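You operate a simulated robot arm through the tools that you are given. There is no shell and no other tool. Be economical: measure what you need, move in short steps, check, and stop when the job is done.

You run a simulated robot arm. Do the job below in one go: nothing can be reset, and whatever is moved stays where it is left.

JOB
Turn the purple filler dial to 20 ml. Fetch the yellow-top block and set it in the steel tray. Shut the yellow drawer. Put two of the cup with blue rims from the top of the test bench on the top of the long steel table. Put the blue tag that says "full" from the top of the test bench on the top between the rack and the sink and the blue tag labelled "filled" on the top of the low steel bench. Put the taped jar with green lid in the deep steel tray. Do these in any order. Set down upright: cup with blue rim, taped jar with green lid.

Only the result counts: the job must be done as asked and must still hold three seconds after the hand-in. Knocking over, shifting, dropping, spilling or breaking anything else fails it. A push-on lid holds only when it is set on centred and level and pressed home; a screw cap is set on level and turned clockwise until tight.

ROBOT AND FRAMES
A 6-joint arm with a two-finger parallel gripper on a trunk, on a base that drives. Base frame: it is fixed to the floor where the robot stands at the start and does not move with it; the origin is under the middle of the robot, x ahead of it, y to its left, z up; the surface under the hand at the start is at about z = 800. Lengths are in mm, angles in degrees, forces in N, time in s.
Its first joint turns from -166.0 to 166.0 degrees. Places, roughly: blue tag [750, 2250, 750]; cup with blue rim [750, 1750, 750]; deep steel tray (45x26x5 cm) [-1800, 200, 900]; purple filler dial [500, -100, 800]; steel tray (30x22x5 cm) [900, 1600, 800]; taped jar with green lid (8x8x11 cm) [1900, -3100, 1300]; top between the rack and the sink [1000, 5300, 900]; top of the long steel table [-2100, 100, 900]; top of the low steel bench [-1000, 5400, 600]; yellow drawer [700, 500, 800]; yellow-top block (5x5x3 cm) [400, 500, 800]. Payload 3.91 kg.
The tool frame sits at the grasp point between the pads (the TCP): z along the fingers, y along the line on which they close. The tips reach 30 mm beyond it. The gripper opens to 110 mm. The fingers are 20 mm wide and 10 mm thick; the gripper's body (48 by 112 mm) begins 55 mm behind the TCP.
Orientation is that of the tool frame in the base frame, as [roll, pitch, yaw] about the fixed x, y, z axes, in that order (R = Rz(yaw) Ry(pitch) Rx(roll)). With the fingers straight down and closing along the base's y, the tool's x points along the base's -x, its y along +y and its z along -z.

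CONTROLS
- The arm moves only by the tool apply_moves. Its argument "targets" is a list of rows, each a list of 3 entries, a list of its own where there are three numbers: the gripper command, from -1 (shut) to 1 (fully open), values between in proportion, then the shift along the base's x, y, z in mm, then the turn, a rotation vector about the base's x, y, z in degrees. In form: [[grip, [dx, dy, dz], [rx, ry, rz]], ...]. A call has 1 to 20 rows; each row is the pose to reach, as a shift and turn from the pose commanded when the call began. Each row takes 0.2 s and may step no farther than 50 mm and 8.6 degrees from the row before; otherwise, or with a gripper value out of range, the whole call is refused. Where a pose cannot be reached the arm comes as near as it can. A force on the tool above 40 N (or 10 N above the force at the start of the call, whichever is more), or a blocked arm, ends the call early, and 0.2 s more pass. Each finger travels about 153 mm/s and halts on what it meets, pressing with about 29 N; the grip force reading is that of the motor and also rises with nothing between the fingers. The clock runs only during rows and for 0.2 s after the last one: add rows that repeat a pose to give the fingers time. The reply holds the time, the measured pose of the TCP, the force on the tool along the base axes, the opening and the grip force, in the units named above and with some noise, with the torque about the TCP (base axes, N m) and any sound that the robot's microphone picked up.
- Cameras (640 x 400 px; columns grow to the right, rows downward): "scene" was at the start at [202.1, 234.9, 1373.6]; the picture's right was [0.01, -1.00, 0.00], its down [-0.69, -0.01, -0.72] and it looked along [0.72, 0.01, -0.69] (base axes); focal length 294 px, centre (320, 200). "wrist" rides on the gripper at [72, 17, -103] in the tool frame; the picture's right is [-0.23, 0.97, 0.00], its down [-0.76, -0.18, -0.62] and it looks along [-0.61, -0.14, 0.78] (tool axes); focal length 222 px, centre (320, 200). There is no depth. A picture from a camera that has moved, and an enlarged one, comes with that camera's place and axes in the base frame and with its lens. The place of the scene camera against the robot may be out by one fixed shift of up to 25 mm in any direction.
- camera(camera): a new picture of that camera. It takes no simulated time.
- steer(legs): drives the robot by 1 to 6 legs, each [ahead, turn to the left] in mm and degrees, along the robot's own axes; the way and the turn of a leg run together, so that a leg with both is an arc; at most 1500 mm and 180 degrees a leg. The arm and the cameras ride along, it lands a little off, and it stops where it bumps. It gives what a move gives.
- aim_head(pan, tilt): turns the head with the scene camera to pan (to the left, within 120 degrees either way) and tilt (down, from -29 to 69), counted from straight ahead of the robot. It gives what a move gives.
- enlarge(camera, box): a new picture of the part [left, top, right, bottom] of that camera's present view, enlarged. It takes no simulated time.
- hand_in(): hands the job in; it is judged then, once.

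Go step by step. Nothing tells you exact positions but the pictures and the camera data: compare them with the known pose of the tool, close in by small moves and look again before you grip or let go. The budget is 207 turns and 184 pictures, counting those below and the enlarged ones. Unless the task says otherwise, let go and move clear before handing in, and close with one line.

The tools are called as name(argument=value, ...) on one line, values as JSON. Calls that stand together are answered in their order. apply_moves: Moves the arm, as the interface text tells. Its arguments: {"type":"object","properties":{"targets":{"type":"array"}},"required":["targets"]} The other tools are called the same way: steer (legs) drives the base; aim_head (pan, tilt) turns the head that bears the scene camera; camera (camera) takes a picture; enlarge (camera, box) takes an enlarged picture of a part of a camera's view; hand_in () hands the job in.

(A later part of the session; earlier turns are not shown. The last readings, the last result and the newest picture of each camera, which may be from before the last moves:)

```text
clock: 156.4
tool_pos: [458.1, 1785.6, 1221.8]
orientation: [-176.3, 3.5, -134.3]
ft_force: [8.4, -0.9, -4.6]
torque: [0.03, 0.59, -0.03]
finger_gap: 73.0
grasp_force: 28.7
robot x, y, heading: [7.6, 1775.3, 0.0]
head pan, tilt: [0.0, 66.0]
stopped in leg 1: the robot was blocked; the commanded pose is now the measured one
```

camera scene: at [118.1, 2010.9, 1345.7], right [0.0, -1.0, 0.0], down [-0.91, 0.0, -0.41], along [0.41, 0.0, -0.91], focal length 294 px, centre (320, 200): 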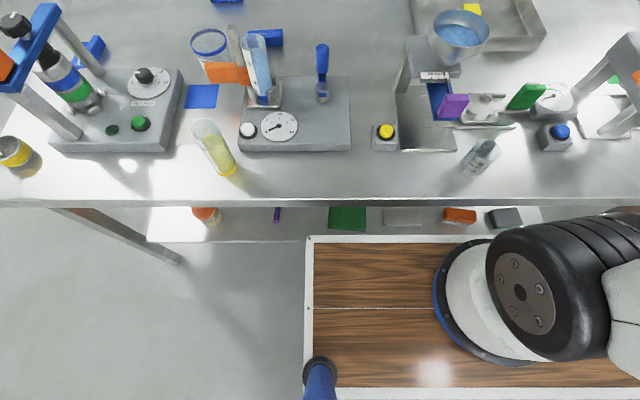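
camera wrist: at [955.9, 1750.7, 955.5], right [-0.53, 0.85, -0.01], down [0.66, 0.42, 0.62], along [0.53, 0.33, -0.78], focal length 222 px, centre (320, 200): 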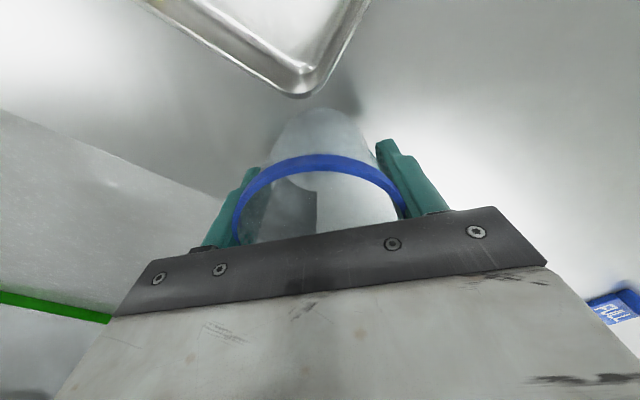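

Something blocked the reversing. Looking around.

camera(camera="wrist")

camera(camera="scene")

aim_head(pan=-20, tilt=10)

camera(camera="scene")

```text
119 pictures are left
camera wrist: at [385.7, 1746.2, 1318.8], right [-0.53, 0.84, -0.05], down [0.6, 0.42, 0.68], along [0.59, 0.33, -0.73], focal length 222 px, centre (320, 200)
```

wrist: 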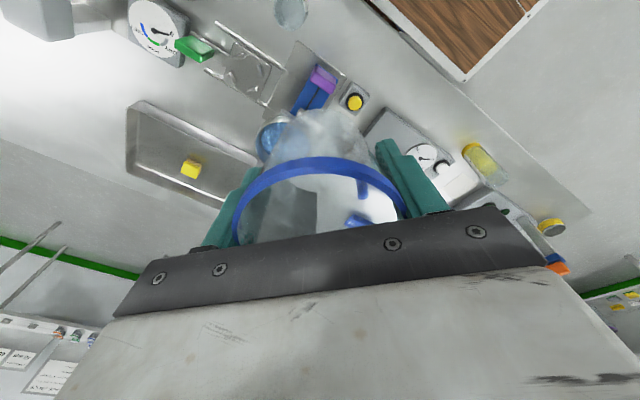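

```text
118 pictures are left
camera scene: at [203.2, 2010.4, 1345.4], right [0.0, -1.0, 0.0], down [-0.92, 0.0, -0.39], along [0.39, 0.0, -0.92], focal length 294 px, centre (320, 200)
```

scene: 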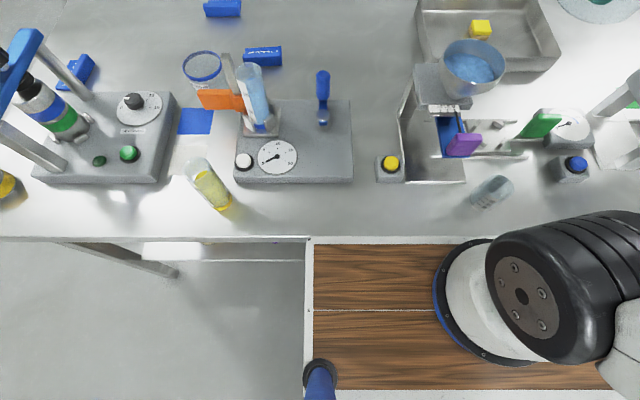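

```text
clock: 157.6
tool_pos: [469.2, 1786.6, 1224.1]
orientation: [-176.8, 3.0, -134.5]
ft_force: [-0.2, -0.4, -0.1]
torque: [0.0, 0.05, -0.02]
finger_gap: 73.3
grasp_force: 29.6
robot x, y, heading: [3.8, 1774.6, -0.1]
head pan, tilt: [-20.0, 10.0]
```

```text
117 pictures are left
camera scene: at [211.4, 1978.5, 1426.6], right [-0.34, -0.94, 0.0], down [-0.16, 0.06, -0.98], along [0.93, -0.34, -0.17], focal length 294 px, centre (320, 200)
```

scene: 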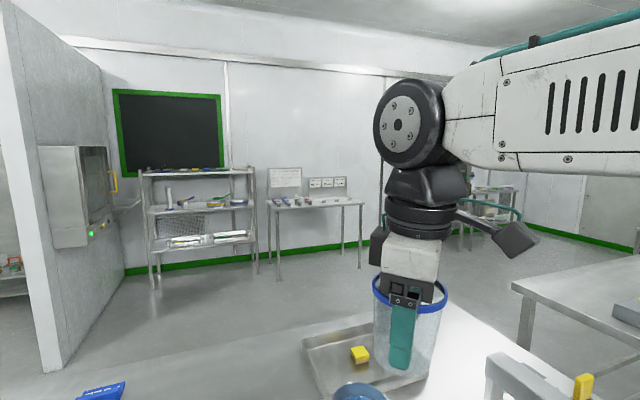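

aim_head(pan=-110, tilt=55)

camera(camera="scene")

aim_head(pan=115, tilt=60)

camera(camera="scene")

```text
clock: 159.3
tool_pos: [468.9, 1787.4, 1223.9]
orientation: [-176.6, 2.9, -134.5]
ft_force: [-0.8, 0.6, -0.2]
torque: [0.01, 0.03, -0.02]
finger_gap: 73.1
grasp_force: 28.4
robot x, y, heading: [3.2, 1772.2, 0.1]
head pan, tilt: [-110.0, 55.0]
```

```text
116 pictures are left
camera scene: at [99.3, 1942.5, 1358.4], right [-0.94, 0.34, 0.0], down [0.28, 0.77, -0.57], along [-0.2, -0.54, -0.82], focal length 294 px, centre (320, 200)
```

scene: 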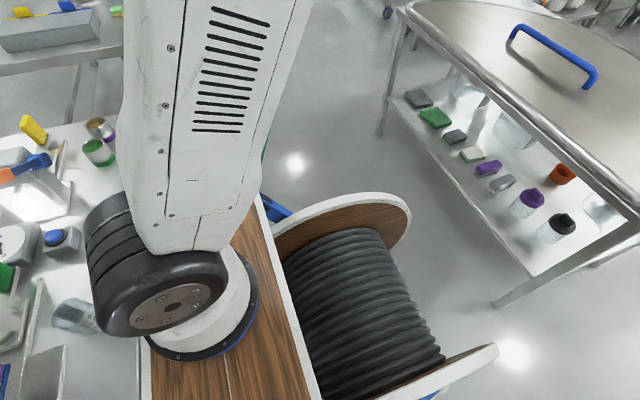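

```text
clock: 162.5
tool_pos: [467.0, 1786.5, 1224.0]
orientation: [-176.7, 2.8, -134.4]
ft_force: [0.2, -0.6, -0.6]
torque: [-0.01, -0.02, -0.03]
finger_gap: 73.1
grasp_force: 28.4
robot x, y, heading: [-0.1, 1777.3, 0.1]
head pan, tilt: [115.0, 60.0]
```

```text
115 pictures are left
camera scene: at [95.8, 2070.7, 1352.3], right [0.91, 0.42, 0.0], down [0.37, -0.79, -0.5], along [-0.21, 0.45, -0.87], focal length 294 px, centre (320, 200)
```

scene: 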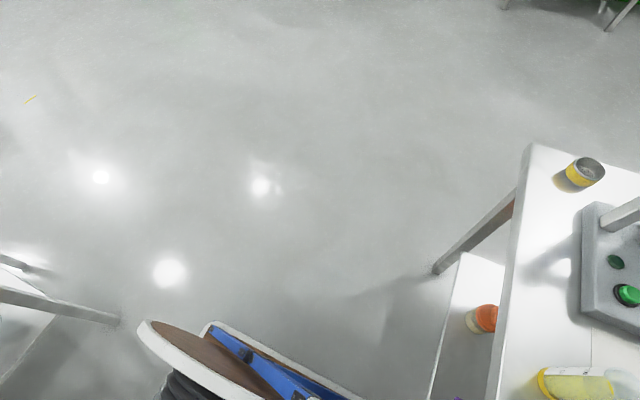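

Nothing visible blocks behind. Trying a short reverse.

steer(legs=[[-60, 0]])

```text
clock: 163.5
tool_pos: [407.9, 1785.6, 1223.8]
orientation: [-176.7, 3.0, -134.5]
ft_force: [-0.2, -0.3, -1.4]
torque: [-0.03, 0.01, 0.0]
finger_gap: 73.0
grasp_force: 29.0
robot x, y, heading: [-53.5, 1774.0, 0.3]
head pan, tilt: [115.0, 60.0]
```

That works. Levelling the tool (4.5° tilt) and extending it back, then the turn and drive.

apply_moves(targets=[[0.3, [40, 0, 0], [0, 2.3, 0]], [0.3, [80, 0, -3], [0, 4.5, 0]], [0.3, [95, 0, -6], [0, 4.5, 0]], [0.3, [95, 0, -6], [0, 4.5, 0]]])

steer(legs=[[-100, 0], [0, -90]])

camera(camera="wrist")

```text
clock: 164.5
tool_pos: [502.7, 1784.7, 1218.1]
orientation: [-179.9, -0.2, -134.7]
ft_force: [-0.2, 1.0, 0.1]
torque: [0.01, 0.01, -0.02]
finger_gap: 72.9
grasp_force: 28.9
robot x, y, heading: [-58.3, 1777.2, 0.2]
head pan, tilt: [115.0, 60.0]
```

```text
clock: 169.4
tool_pos: [-138.8, 1218.1, 1220.3]
orientation: [-179.8, -0.2, 136.0]
ft_force: [0.1, -0.4, -0.4]
torque: [0.02, 0.03, -0.03]
finger_gap: 73.1
grasp_force: 29.5
robot x, y, heading: [-154.4, 1777.4, -89.4]
head pan, tilt: [115.0, 60.0]
```

```text
114 pictures are left
camera wrist: at [-179.9, 1280.4, 1321.6], right [0.84, 0.54, 0.0], down [0.43, -0.66, 0.62], along [0.34, -0.52, -0.78], focal length 222 px, centre (320, 200)
```

wrist: 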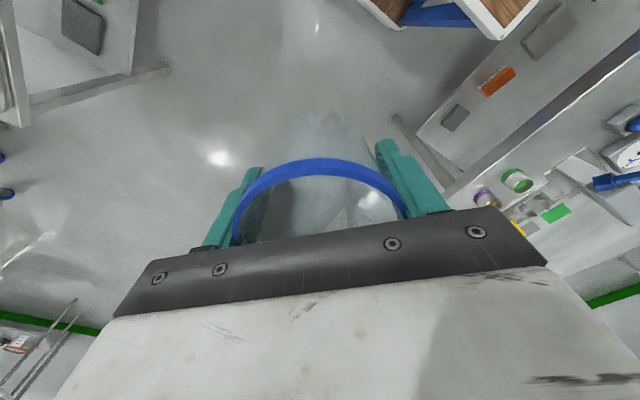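

Cup still well held. Continue to the long table.

steer(legs=[[1500, 0], [110, 0], [0, -90.6], [770, 0]])

aim_head(pan=0, tilt=45)

camera(camera="scene")

```text
clock: 185.4
tool_pos: [-1470.5, 124.9, 1219.4]
orientation: [-179.9, -0.1, 45.7]
ft_force: [-0.2, 0.5, -0.7]
torque: [-0.01, 0.03, 0.01]
finger_gap: 73.0
grasp_force: 29.5
robot x, y, heading: [-914.7, 138.7, -179.6]
head pan, tilt: [115.0, 60.0]
```

```text
clock: 187.3
tool_pos: [-1470.5, 124.2, 1218.4]
orientation: [-179.9, -0.2, 45.8]
ft_force: [0.4, 0.1, -0.8]
torque: [-0.04, 0.01, -0.01]
finger_gap: 72.8
grasp_force: 29.0
robot x, y, heading: [-914.8, 135.5, -179.5]
head pan, tilt: [0.0, 45.0]
```

```text
113 pictures are left
camera scene: at [-1131.8, -99.9, 1371.7], right [-0.01, 1.0, 0.0], down [0.71, 0.01, -0.71], along [-0.71, -0.01, -0.71], focal length 294 px, centre (320, 200)
```

scene: 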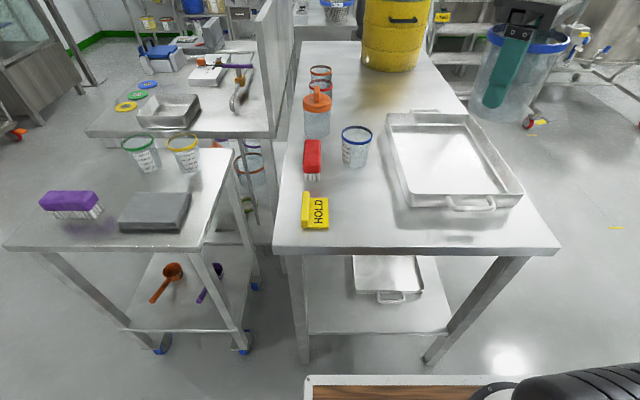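

Placing cup 2 at about (-1625, 0), 135 mm in front of cup 1; rotating to close along x.

apply_moves(targets=[[0.3, [-22, -18, 0], [0, 0, 7.4]], [0.3, [-44, -36, 0], [0, 0, 14.8]], [0.3, [-66, -54, -10], [0, 0, 22.2]], [0.3, [-88, -72, -30], [0, 0, 29.6]], [0.3, [-110, -90, -60], [0, 0, 37]], [0.3, [-132, -108, -90], [0, 0, 44.3]], [0.3, [-155, -124, -130], [0, 0, 44.3]], [0.3, [-155, -124, -175], [0, 0, 44.3]], [0.3, [-155, -124, -215], [0, 0, 44.3]], [0.3, [-155, -124, -215], [0, 0, 44.3]]])

camera(camera="wrist")

enlarge(camera="scene", box=[260, 60, 480, 240])

```text
clock: 189.5
tool_pos: [-1626.4, -1.7, 1006.7]
orientation: [-179.9, -0.3, 90.2]
ft_force: [0.2, -0.8, -0.2]
torque: [0.01, 0.04, -0.01]
finger_gap: 72.8
grasp_force: 28.9
robot x, y, heading: [-914.6, 136.6, -179.6]
head pan, tilt: [0.0, 45.0]
```

```text
112 pictures are left
camera wrist: at [-1608.5, 71.6, 1107.8], right [0.97, -0.23, 0.0], down [-0.17, -0.76, 0.62], along [-0.14, -0.6, -0.78], focal length 222 px, centre (320, 200)
```

wrist: 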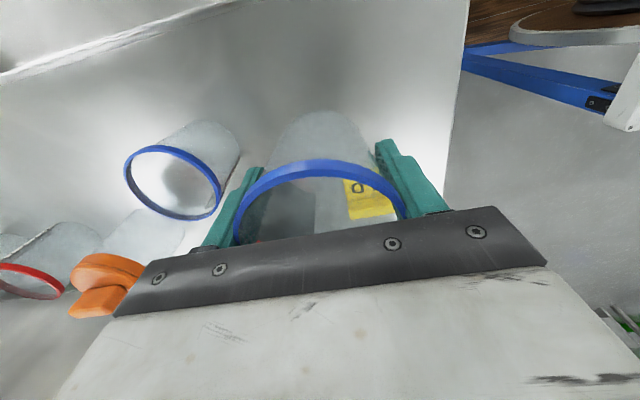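

```text
2.22 times, centred on (370, 150) of scene
camera zoom: at [-1131.8, -99.9, 1371.7], right [-0.01, 1.0, 0.0], down [0.71, 0.01, -0.71], along [-0.71, -0.01, -0.71], focal length 653 px, centre (209, 311)
```

zoom: 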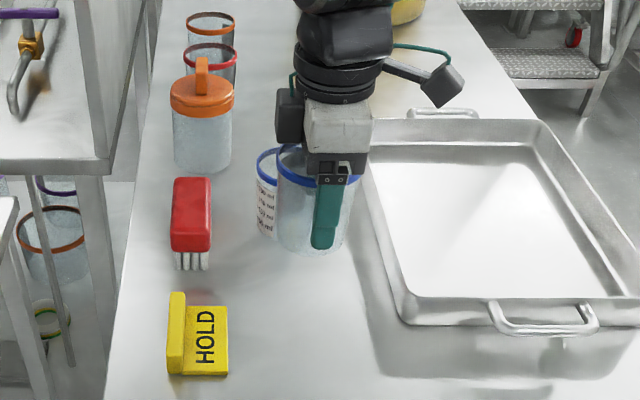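

Clear of the tray and cup 1. Descending.

apply_moves(targets=[[0.3, [0, 0, -40], [0, 0, 0]], [0.3, [0, 0, -80], [0, 0, 0]], [0.3, [0, 0, -97], [0, 0, 0]], [0.3, [0, 0, -101], [0, 0, 0]], [0.3, [0, 0, -104], [0, 0, 0]], [0.3, [0, 0, -107], [0, 0, 0]], [0.3, [0, 0, -107], [0, 0, 0]]])

```text
clock: 191.1
tool_pos: [-1625.9, 1.4, 897.2]
orientation: [-180.0, -0.2, 90.1]
ft_force: [0.2, 0.7, -0.6]
torque: [0.02, 0.01, -0.01]
finger_gap: 71.6
grasp_force: 0.0
robot x, y, heading: [-916.5, 141.8, -179.4]
head pan, tilt: [0.0, 45.0]
```

The cup is standing on the table (grip force vanished). Opening and lifting away.

apply_moves(targets=[[0.45, [0, 0, 0], [0, 0, 0]], [0.75, [0, 0, 0], [0, 0, 0]], [0.75, [0, 0, 0], [0, 0, 0]], [0.75, [0, 0, 35], [0, 0, 0]], [0.75, [0, 0, 80], [0, 0, 0]], [0.75, [0, 0, 125], [0, 0, 0]], [0.75, [0, 0, 170], [0, 0, 0]], [0.75, [0, 0, 215], [0, 0, 0]], [0.75, [0, 0, 260], [0, 0, 0]], [0.75, [0, 0, 300], [0, 0, 0]]])

enlarge(camera="scene", box=[260, 60, 580, 260])

camera(camera="wrist")

```text
clock: 193.3
tool_pos: [-1624.8, 0.3, 1200.4]
orientation: [-179.9, -0.2, 90.1]
ft_force: [0.1, 0.6, 0.0]
torque: [-0.02, -0.02, -0.03]
finger_gap: 96.4
grasp_force: 0.1
robot x, y, heading: [-912.4, 136.2, -179.8]
head pan, tilt: [0.0, 45.0]
```

```text
2.00 times, centred on (420, 160) of scene
camera zoom: at [-1132.1, -99.9, 1371.7], right [-0.01, 1.0, 0.0], down [0.71, 0.01, -0.71], along [-0.71, -0.01, -0.71], focal length 588 px, centre (120, 280)
```

zoom: 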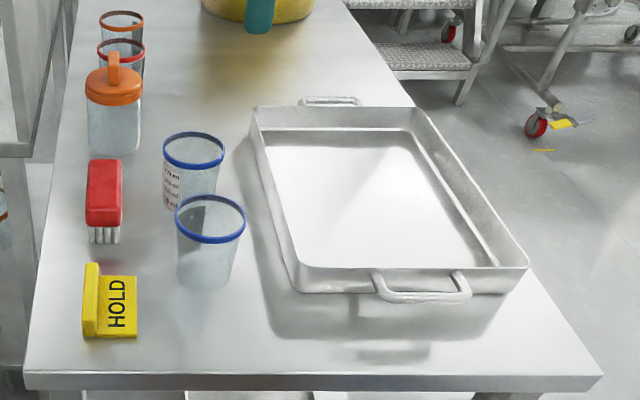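

```text
109 pictures are left
camera wrist: at [-1608.7, 73.3, 1302.9], right [0.97, -0.23, 0.0], down [-0.18, -0.76, 0.62], along [-0.14, -0.6, -0.78], focal length 222 px, centre (320, 200)
```

wrist: 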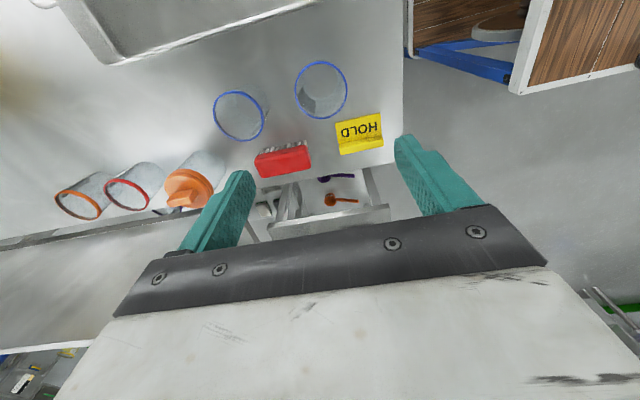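

Both cups stand on the long table. Next the jar: retract the arm, back out and turn toward -y.

apply_moves(targets=[[0.75, [40, 25, 5], [0, 0, 0]], [0.75, [80, 50, 10], [0, 0, 0]], [0.75, [120, 75, 15], [0, 0, 0]], [0.75, [155, 100, 15], [0, 0, 0]], [0.75, [160, 130, 15], [0, 0, 0]]])

steer(legs=[[-550, 0], [0, 89.6]])

aim_head(pan=25, tilt=15)

camera(camera="scene")

```text
clock: 194.5
tool_pos: [-1467.0, 128.6, 1212.5]
orientation: [-179.9, -0.2, 90.2]
ft_force: [-0.6, -0.1, 0.3]
torque: [0.0, -0.04, 0.02]
finger_gap: 96.2
grasp_force: 0.1
robot x, y, heading: [-916.1, 139.3, -179.4]
head pan, tilt: [0.0, 45.0]
```

```text
clock: 201.5
tool_pos: [-356.0, -411.3, 1213.6]
orientation: [-179.9, -0.2, 179.9]
ft_force: [-1.0, -0.3, 0.1]
torque: [-0.03, 0.0, 0.0]
finger_gap: 96.4
grasp_force: 0.1
robot x, y, heading: [-359.4, 140.5, -89.8]
head pan, tilt: [0.0, 45.0]
```

```text
clock: 202.4
tool_pos: [-355.9, -412.2, 1212.4]
orientation: [-179.9, -0.2, 179.8]
ft_force: [0.8, -0.5, -0.2]
torque: [-0.01, 0.02, 0.02]
finger_gap: 96.5
grasp_force: 0.1
robot x, y, heading: [-365.1, 145.5, -90.0]
head pan, tilt: [25.0, 15.0]
```

```text
108 pictures are left
camera scene: at [-97.5, -72.3, 1418.5], right [-0.91, -0.42, 0.0], down [-0.11, 0.24, -0.97], along [0.41, -0.87, -0.26], focal length 294 px, centre (320, 200)
```

scene: 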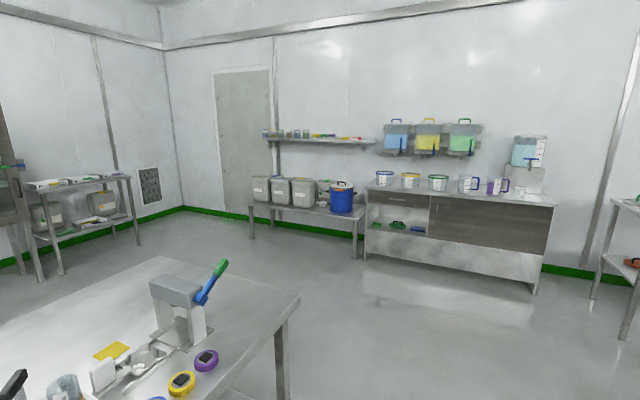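

The wall shelf with jars is ahead at about (1900, -3100). Zooming.

enlarge(camera="scene", box=[250, 110, 390, 240])

```text
3.08 times, centred on (320, 175) of scene
camera zoom: at [-97.5, -72.3, 1418.5], right [-0.91, -0.42, 0.0], down [-0.11, 0.24, -0.97], along [0.41, -0.87, -0.26], focal length 904 px, centre (320, 277)
```

zoom: 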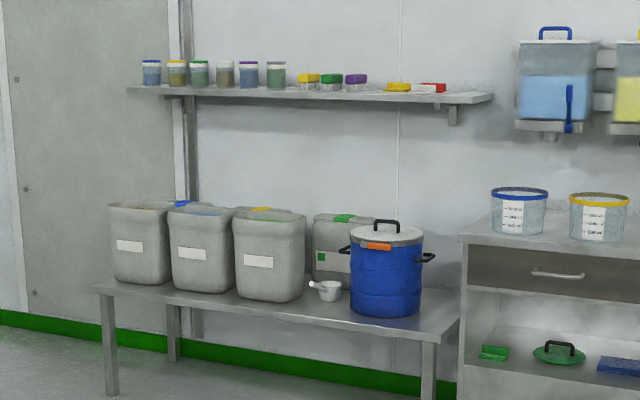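

Driving around the main bench's end (y≈-915) towards the shelf.

steer(legs=[[1500, 0], [250, 0], [0, 90], [1500, 0]])

aim_head(pan=-60, tilt=10)

camera(camera="scene")

```text
clock: 222.0
tool_pos: [1720.6, -1465.8, 1212.9]
orientation: [-179.8, -0.2, -87.7]
ft_force: [-0.7, 0.3, 0.0]
torque: [-0.02, 0.0, 0.01]
finger_gap: 96.5
grasp_force: 0.2
robot x, y, heading: [1167.7, -1499.1, 2.9]
head pan, tilt: [25.0, 15.0]
```

```text
clock: 223.6
tool_pos: [1720.7, -1465.7, 1213.5]
orientation: [-179.9, -0.2, -87.7]
ft_force: [-0.6, 0.2, 0.1]
torque: [-0.01, 0.01, -0.01]
finger_gap: 96.1
grasp_force: 0.1
robot x, y, heading: [1163.7, -1498.4, 2.7]
head pan, tilt: [-60.0, 10.0]
```

```text
106 pictures are left
camera scene: at [1325.5, -1334.8, 1426.7], right [-0.84, -0.54, 0.0], down [-0.09, 0.15, -0.98], along [0.53, -0.83, -0.17], focal length 294 px, centre (320, 200)
```

scene: 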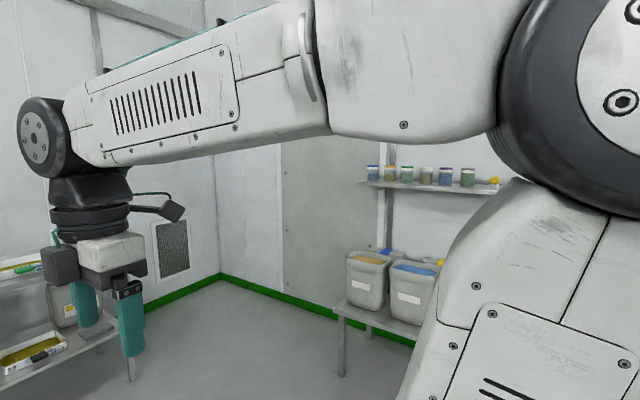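

steer(legs=[[560, 0], [0, -92.8]])

aim_head(pan=0, tilt=10)

camera(camera="scene")

```text
clock: 230.8
tool_pos: [1746.9, -2023.8, 1214.0]
orientation: [-179.9, -0.2, 179.9]
ft_force: [0.5, 0.5, -1.2]
torque: [0.01, 0.0, 0.0]
finger_gap: 96.6
grasp_force: 0.1
robot x, y, heading: [1739.7, -1471.0, -89.4]
head pan, tilt: [-60.0, 10.0]
```

```text
clock: 232.1
tool_pos: [1745.5, -2024.4, 1213.4]
orientation: [-179.9, -0.2, -179.9]
ft_force: [-1.2, -0.4, 0.7]
torque: [-0.01, -0.01, 0.01]
finger_gap: 96.5
grasp_force: 0.0
robot x, y, heading: [1739.2, -1467.6, -89.5]
head pan, tilt: [0.0, 10.0]
```

```text
105 pictures are left
camera scene: at [1964.5, -1691.7, 1426.7], right [-1.0, -0.01, 0.0], down [0.0, 0.17, -0.98], along [0.01, -0.98, -0.17], focal length 294 px, centre (320, 200)
```

scene: 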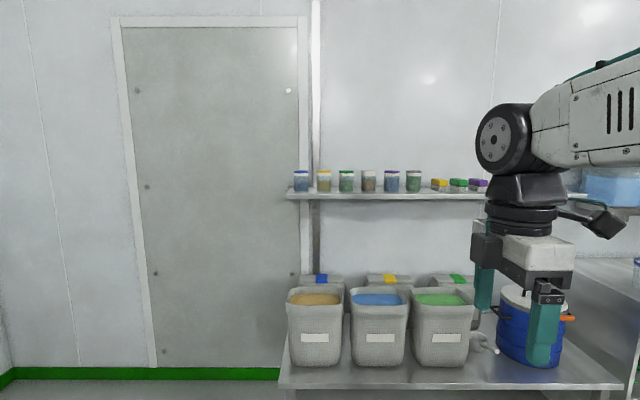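

enlarge(camera="scene", box=[280, 150, 440, 210])

```text
4.00 times, centred on (360, 180) of scene
camera zoom: at [1964.5, -1691.7, 1426.7], right [-1.0, -0.01, 0.0], down [0.0, 0.17, -0.98], along [0.01, -0.98, -0.17], focal length 1175 px, centre (160, 280)
```

zoom: 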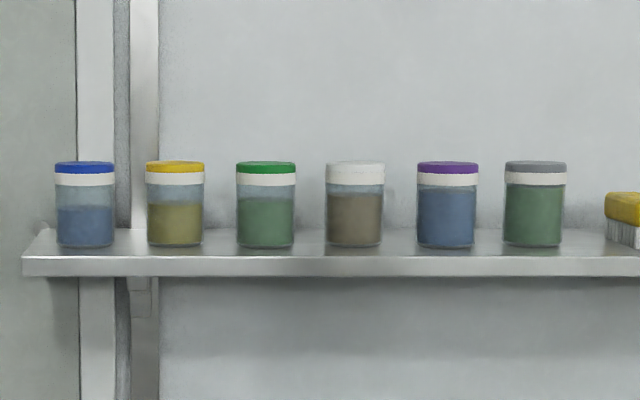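

The third jar has the green lid and white tape. It's on the wall shelf (z≈1215), so I'll take it with the tool pitched about 25° below horizontal. First yaw the hand +90° so its camera ends up on top.

apply_moves(targets=[[0.75, [8, -8, 5], [0, 0, 8.2]], [0.75, [16, -16, 10], [0, 0, 16.4]], [0.75, [24, -24, 15], [0, 0, 24.6]], [0.75, [32, -32, 20], [0, 0, 32.8]], [0.75, [40, -40, 25], [0, 0, 41]], [0.75, [48, -48, 30], [0, 0, 49.2]], [0.75, [56, -56, 35], [0, 0, 57.4]], [0.75, [64, -64, 40], [0, 0, 65.6]], [0.75, [72, -72, 45], [0, 0, 73.8]], [0.75, [80, -80, 50], [0, 0, 82]], [0.75, [88, -88, 55], [0, 0, 90]]])

aim_head(pan=0, tilt=35)

camera(camera="scene")

```text
clock: 234.5
tool_pos: [1834.1, -2111.9, 1267.8]
orientation: [-179.9, -0.2, -89.9]
ft_force: [0.1, -0.3, -0.1]
torque: [-0.02, -0.02, 0.03]
finger_gap: 96.4
grasp_force: 0.1
robot x, y, heading: [1734.6, -1467.5, -89.6]
head pan, tilt: [0.0, 10.0]
```

```text
clock: 235.4
tool_pos: [1833.6, -2110.9, 1266.9]
orientation: [-179.8, -0.2, -90.1]
ft_force: [0.1, -0.1, -0.1]
torque: [-0.01, 0.0, -0.04]
finger_gap: 96.3
grasp_force: 0.0
robot x, y, heading: [1737.1, -1466.6, -89.6]
head pan, tilt: [0.0, 35.0]
```

```text
103 pictures are left
camera scene: at [1964.6, -1686.8, 1386.6], right [-1.0, -0.01, 0.0], down [0.0, 0.57, -0.82], along [0.01, -0.82, -0.57], focal length 294 px, centre (320, 200)
```

scene: 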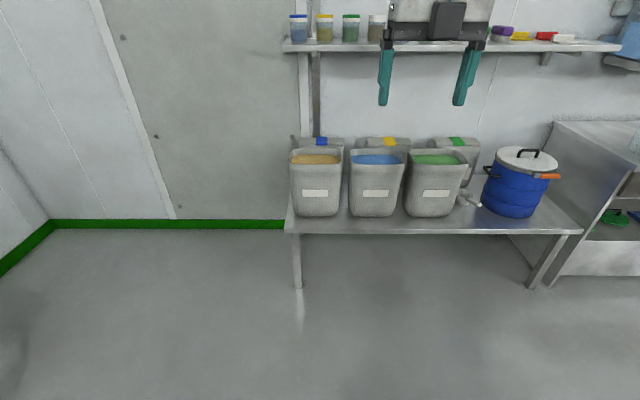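

The lower bench's front is at y≈-2790, so I can stand at y≈-2250. Now pitching the tool forward.

apply_moves(targets=[[0.75, [0, 0, 8], [-8, 0, 0]], [0.75, [0, -5, 16], [-16, 0, 0]], [0.75, [0, -15, 24], [-24, 0, 0]], [0.75, [0, -25, 32], [-32, 0, 0]], [0.75, [0, -40, 40], [-40, 0, 0]], [0.75, [0, -55, 48], [-48, 0, 0]], [0.75, [0, -70, 54], [-56.5, 0, 0]], [0.75, [0, -85, 58], [-65, 0, 0]], [0.75, [0, -85, 58], [-65, 0, 0]]])

camera(camera="wrist")

```text
clock: 237.4
tool_pos: [1835.4, -2196.4, 1325.0]
orientation: [-179.9, -65.3, -89.9]
ft_force: [-0.5, 0.0, 0.2]
torque: [0.02, 0.0, -0.02]
finger_gap: 96.1
grasp_force: 0.0
robot x, y, heading: [1737.7, -1470.5, -89.5]
head pan, tilt: [0.0, 35.0]
```

```text
102 pictures are left
camera wrist: at [1817.4, -2132.3, 1433.5], right [-0.97, 0.09, -0.21], down [0.18, 0.89, -0.43], along [0.14, -0.46, -0.88], focal length 222 px, centre (320, 200)
```

wrist: 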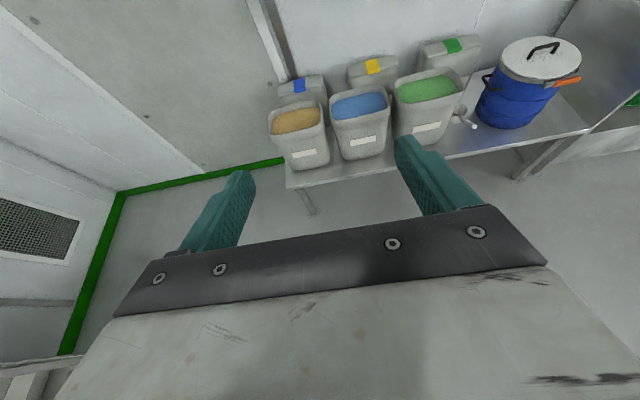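

Pose good. Driving ahead, leaving a margin before the shelf.

steer(legs=[[620, 0]])

aim_head(pan=0, tilt=10)

camera(camera="wrist")

camera(camera="scene")

```text
clock: 240.9
tool_pos: [1826.6, -2832.1, 1325.5]
orientation: [180.0, -65.2, -90.5]
ft_force: [0.6, -1.2, 0.6]
torque: [0.0, -0.01, -0.02]
finger_gap: 96.0
grasp_force: 0.0
robot x, y, heading: [1740.1, -2107.0, -90.5]
head pan, tilt: [0.0, 35.0]
```

```text
clock: 241.8
tool_pos: [1826.2, -2831.6, 1325.6]
orientation: [179.9, -65.2, -90.5]
ft_force: [0.6, -0.6, -0.2]
torque: [-0.01, -0.06, -0.02]
finger_gap: 96.3
grasp_force: 0.0
robot x, y, heading: [1739.4, -2106.2, -90.4]
head pan, tilt: [0.0, 10.0]
```

```text
101 pictures are left
camera wrist: at [1810.4, -2768.5, 1433.6], right [-0.97, 0.1, -0.21], down [0.19, 0.88, -0.43], along [0.14, -0.46, -0.88], focal length 222 px, centre (320, 200)
```

wrist: 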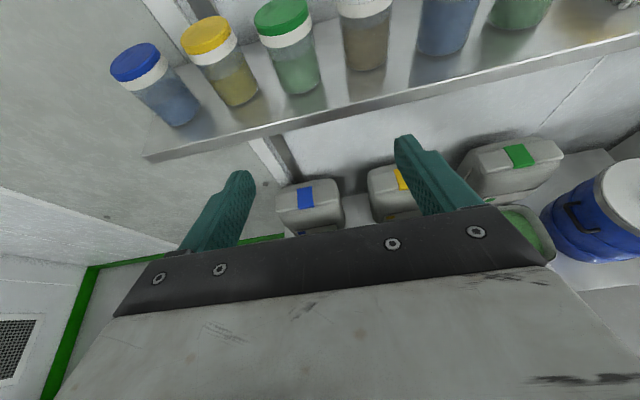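

```text
100 pictures are left
camera scene: at [1962.6, -2329.5, 1426.6], right [-1.0, 0.0, 0.0], down [0.0, 0.17, -0.98], along [0.0, -0.98, -0.17], focal length 294 px, centre (320, 200)
```

scene: 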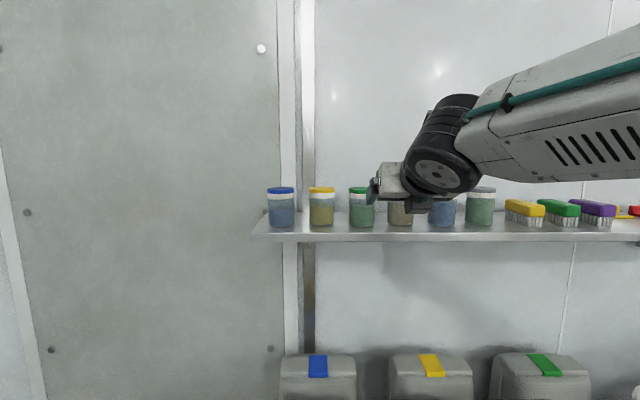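

The jar seems at about (1848, -3100…-3150), lid z≈1290–1315. I step nearer and a bit higher for a better triangulation.

apply_moves(targets=[[0.75, [8, -20, 35], [0, 0, 0]], [0.75, [16, -60, 60], [0, 0, 0]], [0.75, [20, -100, 60], [0, 0, 0]], [0.75, [20, -130, 60], [0, 0, 0]], [0.75, [20, -130, 60], [0, 0, 0]]])

camera(camera="wrist")

```text
clock: 243.0
tool_pos: [1846.0, -2962.0, 1385.5]
orientation: [-180.0, -65.1, -90.6]
ft_force: [-0.2, 0.9, -0.6]
torque: [0.02, -0.03, -0.02]
finger_gap: 96.2
grasp_force: 0.1
robot x, y, heading: [1739.0, -2104.7, -90.2]
head pan, tilt: [0.0, 10.0]
```

```text
99 pictures are left
camera wrist: at [1829.3, -2898.6, 1493.7], right [-0.97, 0.1, -0.21], down [0.19, 0.88, -0.43], along [0.14, -0.46, -0.88], focal length 222 px, centre (320, 200)
```

wrist: 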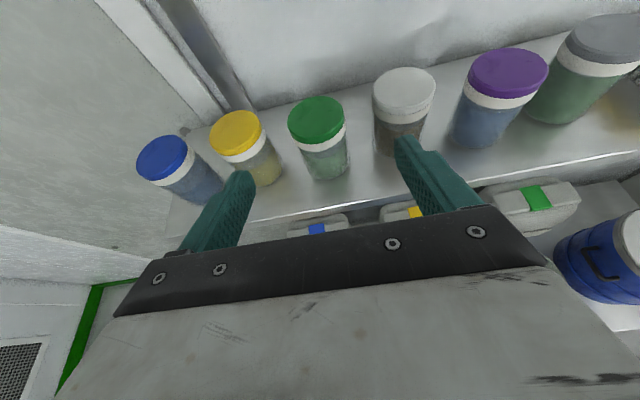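

Triangulated: jar centre (1854, -3113), lid top z≈1299, diameter ≈70. I'll lower in front of the shelf to z≈1255 and look again.

apply_moves(targets=[[0.53, [8, 10, -45], [0, 0, 0]], [0.53, [8, 10, -90], [0, 0, 0]], [0.53, [8, -10, -130], [0, 0, 0]], [0.53, [8, -30, -130], [0, 0, 0]], [0.53, [8, -30, -130], [0, 0, 0]]])

camera(camera="wrist")

```text
clock: 244.2
tool_pos: [1854.4, -2991.3, 1256.4]
orientation: [180.0, -65.2, -90.6]
ft_force: [0.1, -1.1, 0.0]
torque: [0.0, 0.0, 0.03]
finger_gap: 83.9
grasp_force: 0.1
robot x, y, heading: [1734.7, -2101.0, -90.3]
head pan, tilt: [0.0, 10.0]
```

```text
98 pictures are left
camera wrist: at [1838.7, -2928.7, 1364.1], right [-0.97, 0.1, -0.21], down [0.19, 0.88, -0.43], along [0.14, -0.46, -0.88], focal length 222 px, centre (320, 200)
```

wrist: 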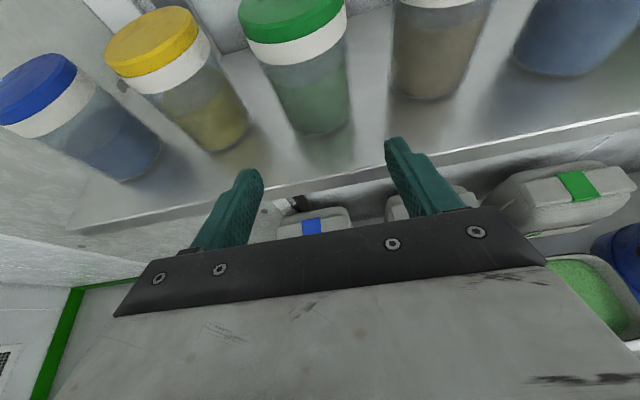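

Aligned laterally. Sliding in along -y and closing.

apply_moves(targets=[[0.53, [-1.5, -30, 0], [0, 0, 0]], [0.53, [-1.5, -60, 0], [0, 0, 0]], [0.53, [-1.5, -85, 0], [0, 0, 0]], [0.53, [-1.5, -105, 0], [0, 0, 0]], [0.53, [-1.5, -105, 0], [0, 0, 0]]])

camera(camera="wrist")

```text
clock: 245.4
tool_pos: [1854.0, -3098.9, 1256.5]
orientation: [-180.0, -65.2, -90.5]
ft_force: [0.1, -0.2, 0.1]
torque: [-0.02, -0.05, 0.02]
finger_gap: 83.9
grasp_force: 0.0
robot x, y, heading: [1736.6, -2103.1, -90.1]
head pan, tilt: [0.0, 10.0]
```

```text
97 pictures are left
camera wrist: at [1837.4, -3034.6, 1364.1], right [-0.97, 0.1, -0.21], down [0.19, 0.88, -0.43], along [0.14, -0.46, -0.88], focal length 222 px, centre (320, 200)
```

wrist: 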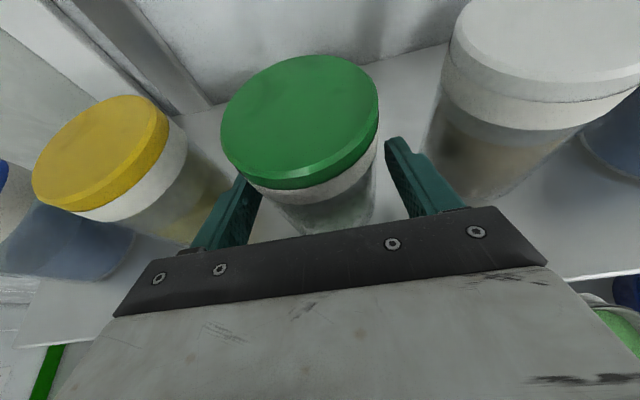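

Lid centre at about y=-3108; stop 5 mm short of it to keep the hand's body off the jar, then close.

apply_moves(targets=[[0.53, [-1, -4, 0], [0, 0, 0]], [0.2, [-1, -4, 0], [0, 0, 0]], [0.0, [-1, -4, 0], [0, 0, 0]], [0.0, [-1, -4, 0], [0, 0, 0]], [0.0, [-1, -4, 0], [0, 0, 0]]])

```text
clock: 246.6
tool_pos: [1852.5, -3101.5, 1255.8]
orientation: [-180.0, -65.1, -90.5]
ft_force: [0.2, 0.9, 0.9]
torque: [0.04, 0.01, 0.01]
finger_gap: 70.8
grasp_force: 28.8
robot x, y, heading: [1736.5, -2104.3, -90.4]
head pan, tilt: [0.0, 10.0]
```

Gripped at 71 mm. Lifting gently.

apply_moves(targets=[[0.0, [0, 0, 10], [0, 0, 0]], [0.0, [0, 0, 30], [0, 0, 0]], [0.0, [0, 0, 60], [0, 0, 0]], [0.0, [0, 0, 60], [0, 0, 0]]])

camera(camera="wrist")

camera(camera="scene")

```text
clock: 247.6
tool_pos: [1853.9, -3101.6, 1316.2]
orientation: [180.0, -65.3, -90.4]
ft_force: [-0.5, 0.4, -1.9]
torque: [0.01, 0.02, -0.02]
finger_gap: 70.7
grasp_force: 28.4
robot x, y, heading: [1738.1, -2102.5, -90.5]
head pan, tilt: [0.0, 10.0]
```

```text
96 pictures are left
camera wrist: at [1836.8, -3037.8, 1423.5], right [-0.97, 0.1, -0.21], down [0.19, 0.88, -0.43], along [0.14, -0.46, -0.88], focal length 222 px, centre (320, 200)
```

wrist: 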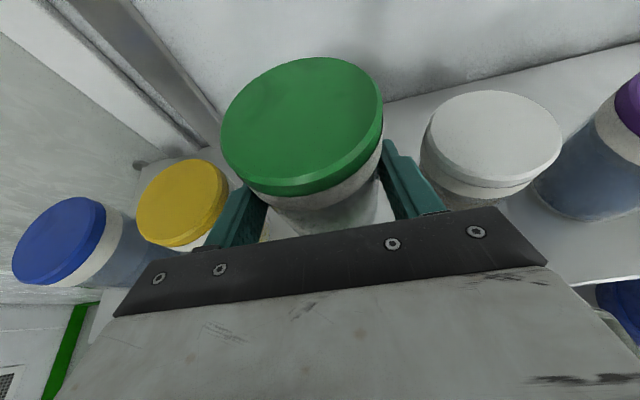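

```text
95 pictures are left
camera scene: at [1962.7, -2329.7, 1426.7], right [-1.0, 0.0, 0.0], down [0.0, 0.17, -0.98], along [0.0, -0.98, -0.17], focal length 294 px, centre (320, 200)
```

scene: 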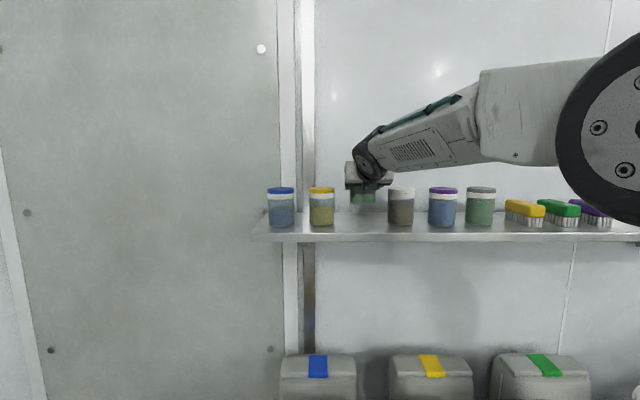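

The jar is lifted cleanly. Withdrawing from the shelf.

apply_moves(targets=[[0.0, [0, 30, 10], [0, 0, 0]], [0.0, [0, 75, 15], [0, 0, 0]], [0.0, [0, 120, 15], [0, 0, 0]], [0.0, [-10, 165, 15], [0, 0, 0]], [0.0, [-30, 205, 15], [0, 0, 0]], [0.0, [-50, 245, 10], [0, 0, 0]], [0.0, [-70, 285, 0], [0, 0, 0]], [0.0, [-90, 325, -10], [0, 0, 0]], [0.0, [-100, 365, -20], [0, 0, 0]]])

steer(legs=[[-640, 0], [0, -90]])

```text
clock: 249.6
tool_pos: [1754.3, -2734.9, 1296.8]
orientation: [179.9, -65.1, -90.5]
ft_force: [1.1, 0.0, -1.6]
torque: [0.0, 0.02, -0.04]
finger_gap: 70.7
grasp_force: 29.0
robot x, y, heading: [1738.7, -2105.1, -90.3]
head pan, tilt: [0.0, 10.0]
```

```text
clock: 257.0
tool_pos: [1109.4, -1472.1, 1297.5]
orientation: [-180.0, -65.2, 179.3]
ft_force: [0.3, -0.3, -1.6]
torque: [-0.01, -0.01, -0.01]
finger_gap: 70.9
grasp_force: 29.0
robot x, y, heading: [1739.2, -1459.2, 179.7]
head pan, tilt: [0.0, 10.0]
```

steer(legs=[[1500, 0], [600, 0], [0, -89.7], [1500, 0]])

```text
clock: 278.4
tool_pos: [-327.3, 752.7, 1296.6]
orientation: [180.0, -65.2, 88.1]
ft_force: [0.1, 0.8, -2.0]
torque: [-0.01, 0.02, 0.02]
finger_gap: 70.6
grasp_force: 28.9
robot x, y, heading: [-328.5, 123.3, 88.6]
head pan, tilt: [0.0, 10.0]
```

steer(legs=[[80, 0], [0, 91.4], [580, 0]])

aim_head(pan=0, tilt=45)

camera(camera="scene")

camera(camera="wrist")

```text
clock: 286.3
tool_pos: [-1528.0, 151.8, 1297.5]
orientation: [179.9, -65.2, -178.7]
ft_force: [1.4, 1.3, -1.0]
torque: [-0.01, -0.01, 0.01]
finger_gap: 70.8
grasp_force: 28.8
robot x, y, heading: [-897.2, 187.3, -178.3]
head pan, tilt: [0.0, 10.0]
```

```text
clock: 287.3
tool_pos: [-1528.3, 152.4, 1297.5]
orientation: [-180.0, -65.2, -178.8]
ft_force: [0.7, -0.2, -0.6]
torque: [-0.03, -0.02, 0.03]
finger_gap: 70.9
grasp_force: 28.8
robot x, y, heading: [-894.3, 186.7, -178.4]
head pan, tilt: [0.0, 45.0]
```

```text
94 pictures are left
camera scene: at [-1113.2, -56.3, 1371.8], right [-0.03, 1.0, 0.0], down [0.71, 0.02, -0.71], along [-0.71, -0.02, -0.71], focal length 294 px, centre (320, 200)
```

scene: 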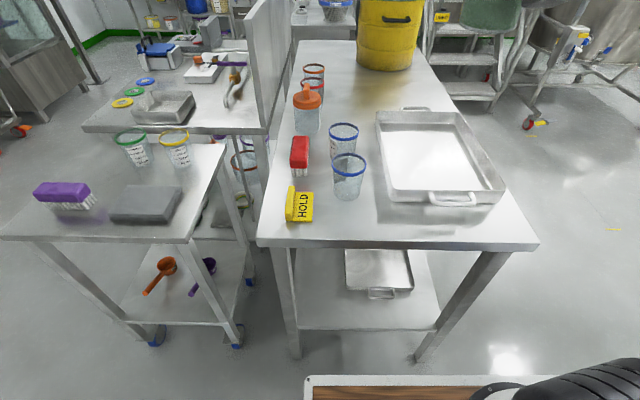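

```text
93 pictures are left
camera wrist: at [-1465.2, 170.7, 1404.9], right [0.08, 0.98, -0.21], down [0.89, -0.16, -0.43], along [-0.45, -0.15, -0.88], focal length 222 px, centre (320, 200)
```

wrist: 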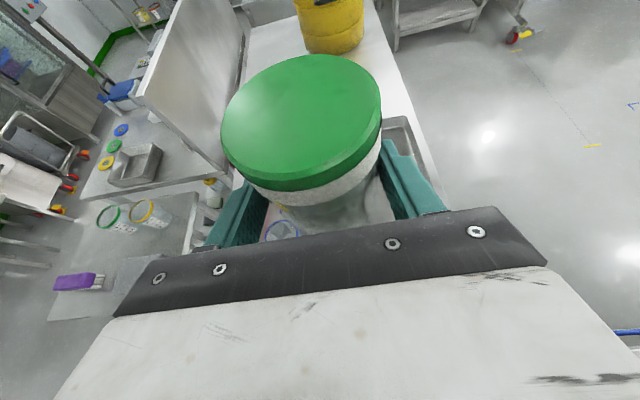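

The deep tray's centre is about (-1730, 220). Moving the jar above it.

apply_moves(targets=[[0.0, [-34, 10, -25], [0, 0, 0]], [0.0, [-68, 20, -50], [0, 0, 0]], [0.0, [-102, 30, -75], [0, 0, 0]], [0.0, [-136, 40, -100], [0, 0, 0]], [0.0, [-170, 50, -125], [0, 0, 0]], [0.0, [-205, 63, -150], [0, 0, 0]], [0.0, [-205, 63, -190], [0, 0, 0]], [0.0, [-205, 63, -230], [0, 0, 0]], [0.0, [-205, 63, -230], [0, 0, 0]]])

camera(camera="wrist")

enlarge(camera="scene", box=[280, 40, 560, 240])

```text
clock: 289.3
tool_pos: [-1735.5, 177.4, 1081.8]
orientation: [177.8, -64.7, -178.7]
ft_force: [-0.7, 0.4, -0.4]
torque: [0.0, -0.03, -0.01]
finger_gap: 70.8
grasp_force: 29.2
out of reach, approached as far as the arm can: row 4, 5, 6, 7, 8, 9
robot x, y, heading: [-899.1, 188.3, -178.4]
head pan, tilt: [0.0, 45.0]
```

```text
92 pictures are left
camera wrist: at [-1673.2, 191.7, 1189.2], right [0.11, 0.98, -0.19], down [0.89, -0.18, -0.43], along [-0.45, -0.12, -0.89], focal length 222 px, centre (320, 200)
```

wrist: 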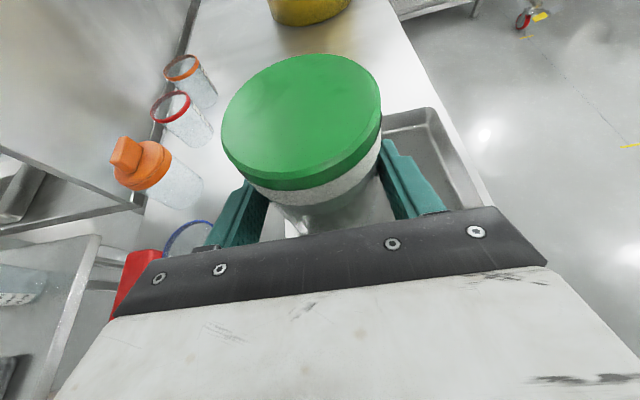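

```text
2.00 times, centred on (420, 140) of scene
camera zoom: at [-1113.1, -56.3, 1371.7], right [-0.03, 1.0, 0.0], down [0.71, 0.02, -0.71], along [-0.71, -0.02, -0.71], focal length 588 px, centre (120, 320)
```

zoom: 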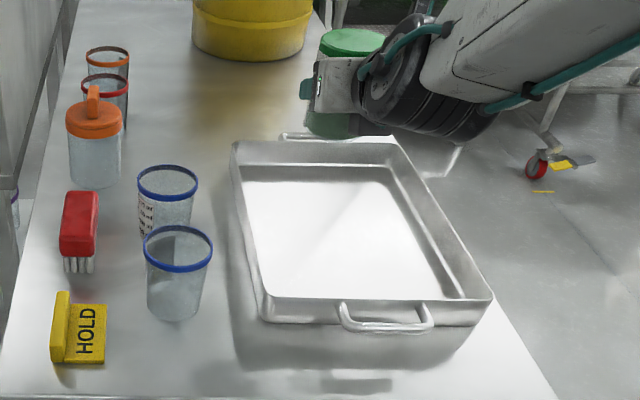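

The arm met a limit laterally (y=177, ~2° roll). I'll turn the base a few degrees right so the arm regains freedom.

steer(legs=[[0, -4]])

apply_moves(targets=[[0.0, [20, -30, 0], [0, 0, 0]], [0.0, [30, -45, 0], [0, 0, 0]], [0.0, [30, -45, 0], [0, 0, 0]]])

```text
clock: 290.2
tool_pos: [-1734.6, 234.9, 1080.2]
orientation: [178.0, -64.7, 177.2]
ft_force: [-0.2, 1.0, -1.4]
torque: [0.02, -0.03, 0.03]
finger_gap: 70.7
grasp_force: 29.2
robot x, y, heading: [-897.5, 184.8, 177.6]
head pan, tilt: [0.0, 45.0]
```

```text
clock: 291.0
tool_pos: [-1703.8, 190.6, 1079.1]
orientation: [177.9, -64.6, 177.2]
ft_force: [-0.4, 0.7, -1.6]
torque: [-0.04, -0.01, 0.03]
finger_gap: 70.6
grasp_force: 29.9
robot x, y, heading: [-896.9, 186.9, 177.5]
head pan, tilt: [0.0, 45.0]
```

apply_moves(targets=[[0.0, [-5, 10, -20], [-0.85, 0.69, 0]], [0.0, [-8, 20, -50], [-0.85, 0.69, 0]], [0.0, [-8, 20, -50], [-0.85, 0.69, 0]]])

camera(camera="wrist")

enlarge(camera="scene", box=[280, 40, 560, 240])

```text
clock: 291.8
tool_pos: [-1712.3, 211.7, 1029.4]
orientation: [179.9, -65.3, 175.2]
ft_force: [-0.3, 0.4, -1.6]
torque: [-0.03, -0.01, -0.01]
finger_gap: 71.0
grasp_force: 29.3
robot x, y, heading: [-900.3, 184.7, 177.3]
head pan, tilt: [0.0, 45.0]
```

```text
90 pictures are left
camera wrist: at [-1647.5, 223.6, 1137.5], right [0.18, 0.96, -0.21], down [0.87, -0.25, -0.43], along [-0.47, -0.1, -0.88], focal length 222 px, centre (320, 200)
```

wrist: 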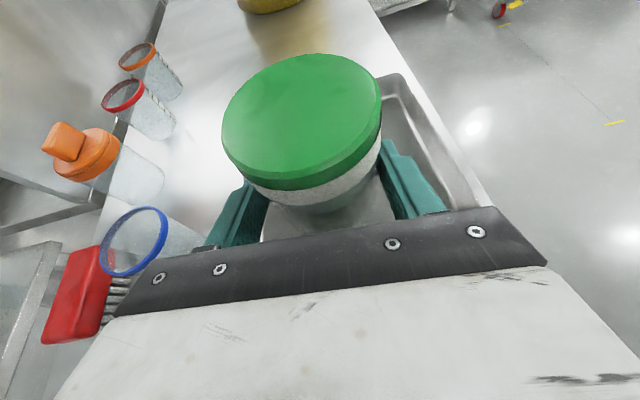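

```text
2.00 times, centred on (420, 140) of scene
camera zoom: at [-1129.3, -41.4, 1371.7], right [0.04, 1.0, 0.0], down [0.71, -0.03, -0.71], along [-0.71, 0.03, -0.71], focal length 588 px, centre (120, 320)
```

zoom: 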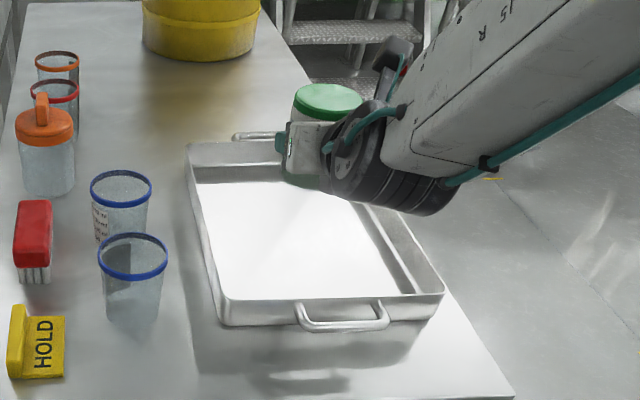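

Level again and over the tray. Lowering.

apply_moves(targets=[[0.0, [0, 0, -35], [0, 0, 0]], [0.0, [0, 0, -70], [0, 0, 0]], [0.0, [0, 0, -92], [0, 0, 0]], [0.0, [0, 0, -92], [0, 0, 0]]])

enlarge(camera="scene", box=[280, 40, 560, 240])

camera(camera="wrist")

```text
clock: 292.8
tool_pos: [-1711.4, 197.9, 940.1]
orientation: [179.4, -65.2, 175.2]
ft_force: [0.2, 0.2, -1.9]
torque: [0.02, -0.05, 0.02]
finger_gap: 70.9
grasp_force: 28.7
out of reach, approached as far as the arm can: row 2, 3, 4
robot x, y, heading: [-896.3, 184.5, 177.6]
head pan, tilt: [0.0, 45.0]
```

```text
2.00 times, centred on (420, 140) of scene
camera zoom: at [-1129.3, -41.4, 1371.7], right [0.04, 1.0, 0.0], down [0.71, -0.03, -0.71], along [-0.71, 0.03, -0.71], focal length 588 px, centre (120, 320)
```

zoom: 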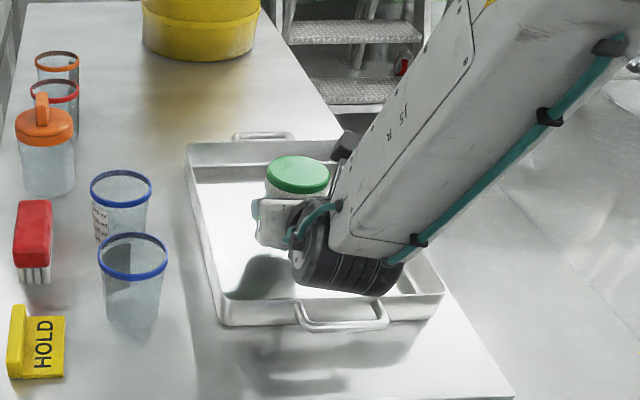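

```text
87 pictures are left
camera wrist: at [-1646.9, 208.5, 1048.8], right [0.19, 0.96, -0.2], down [0.86, -0.26, -0.43], along [-0.47, -0.09, -0.88], focal length 222 px, centre (320, 200)
```

wrist: 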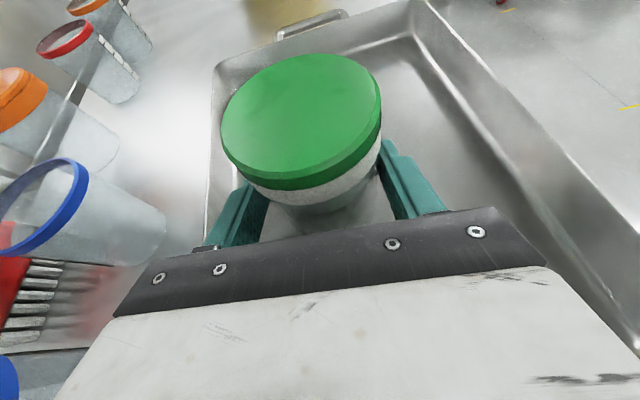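

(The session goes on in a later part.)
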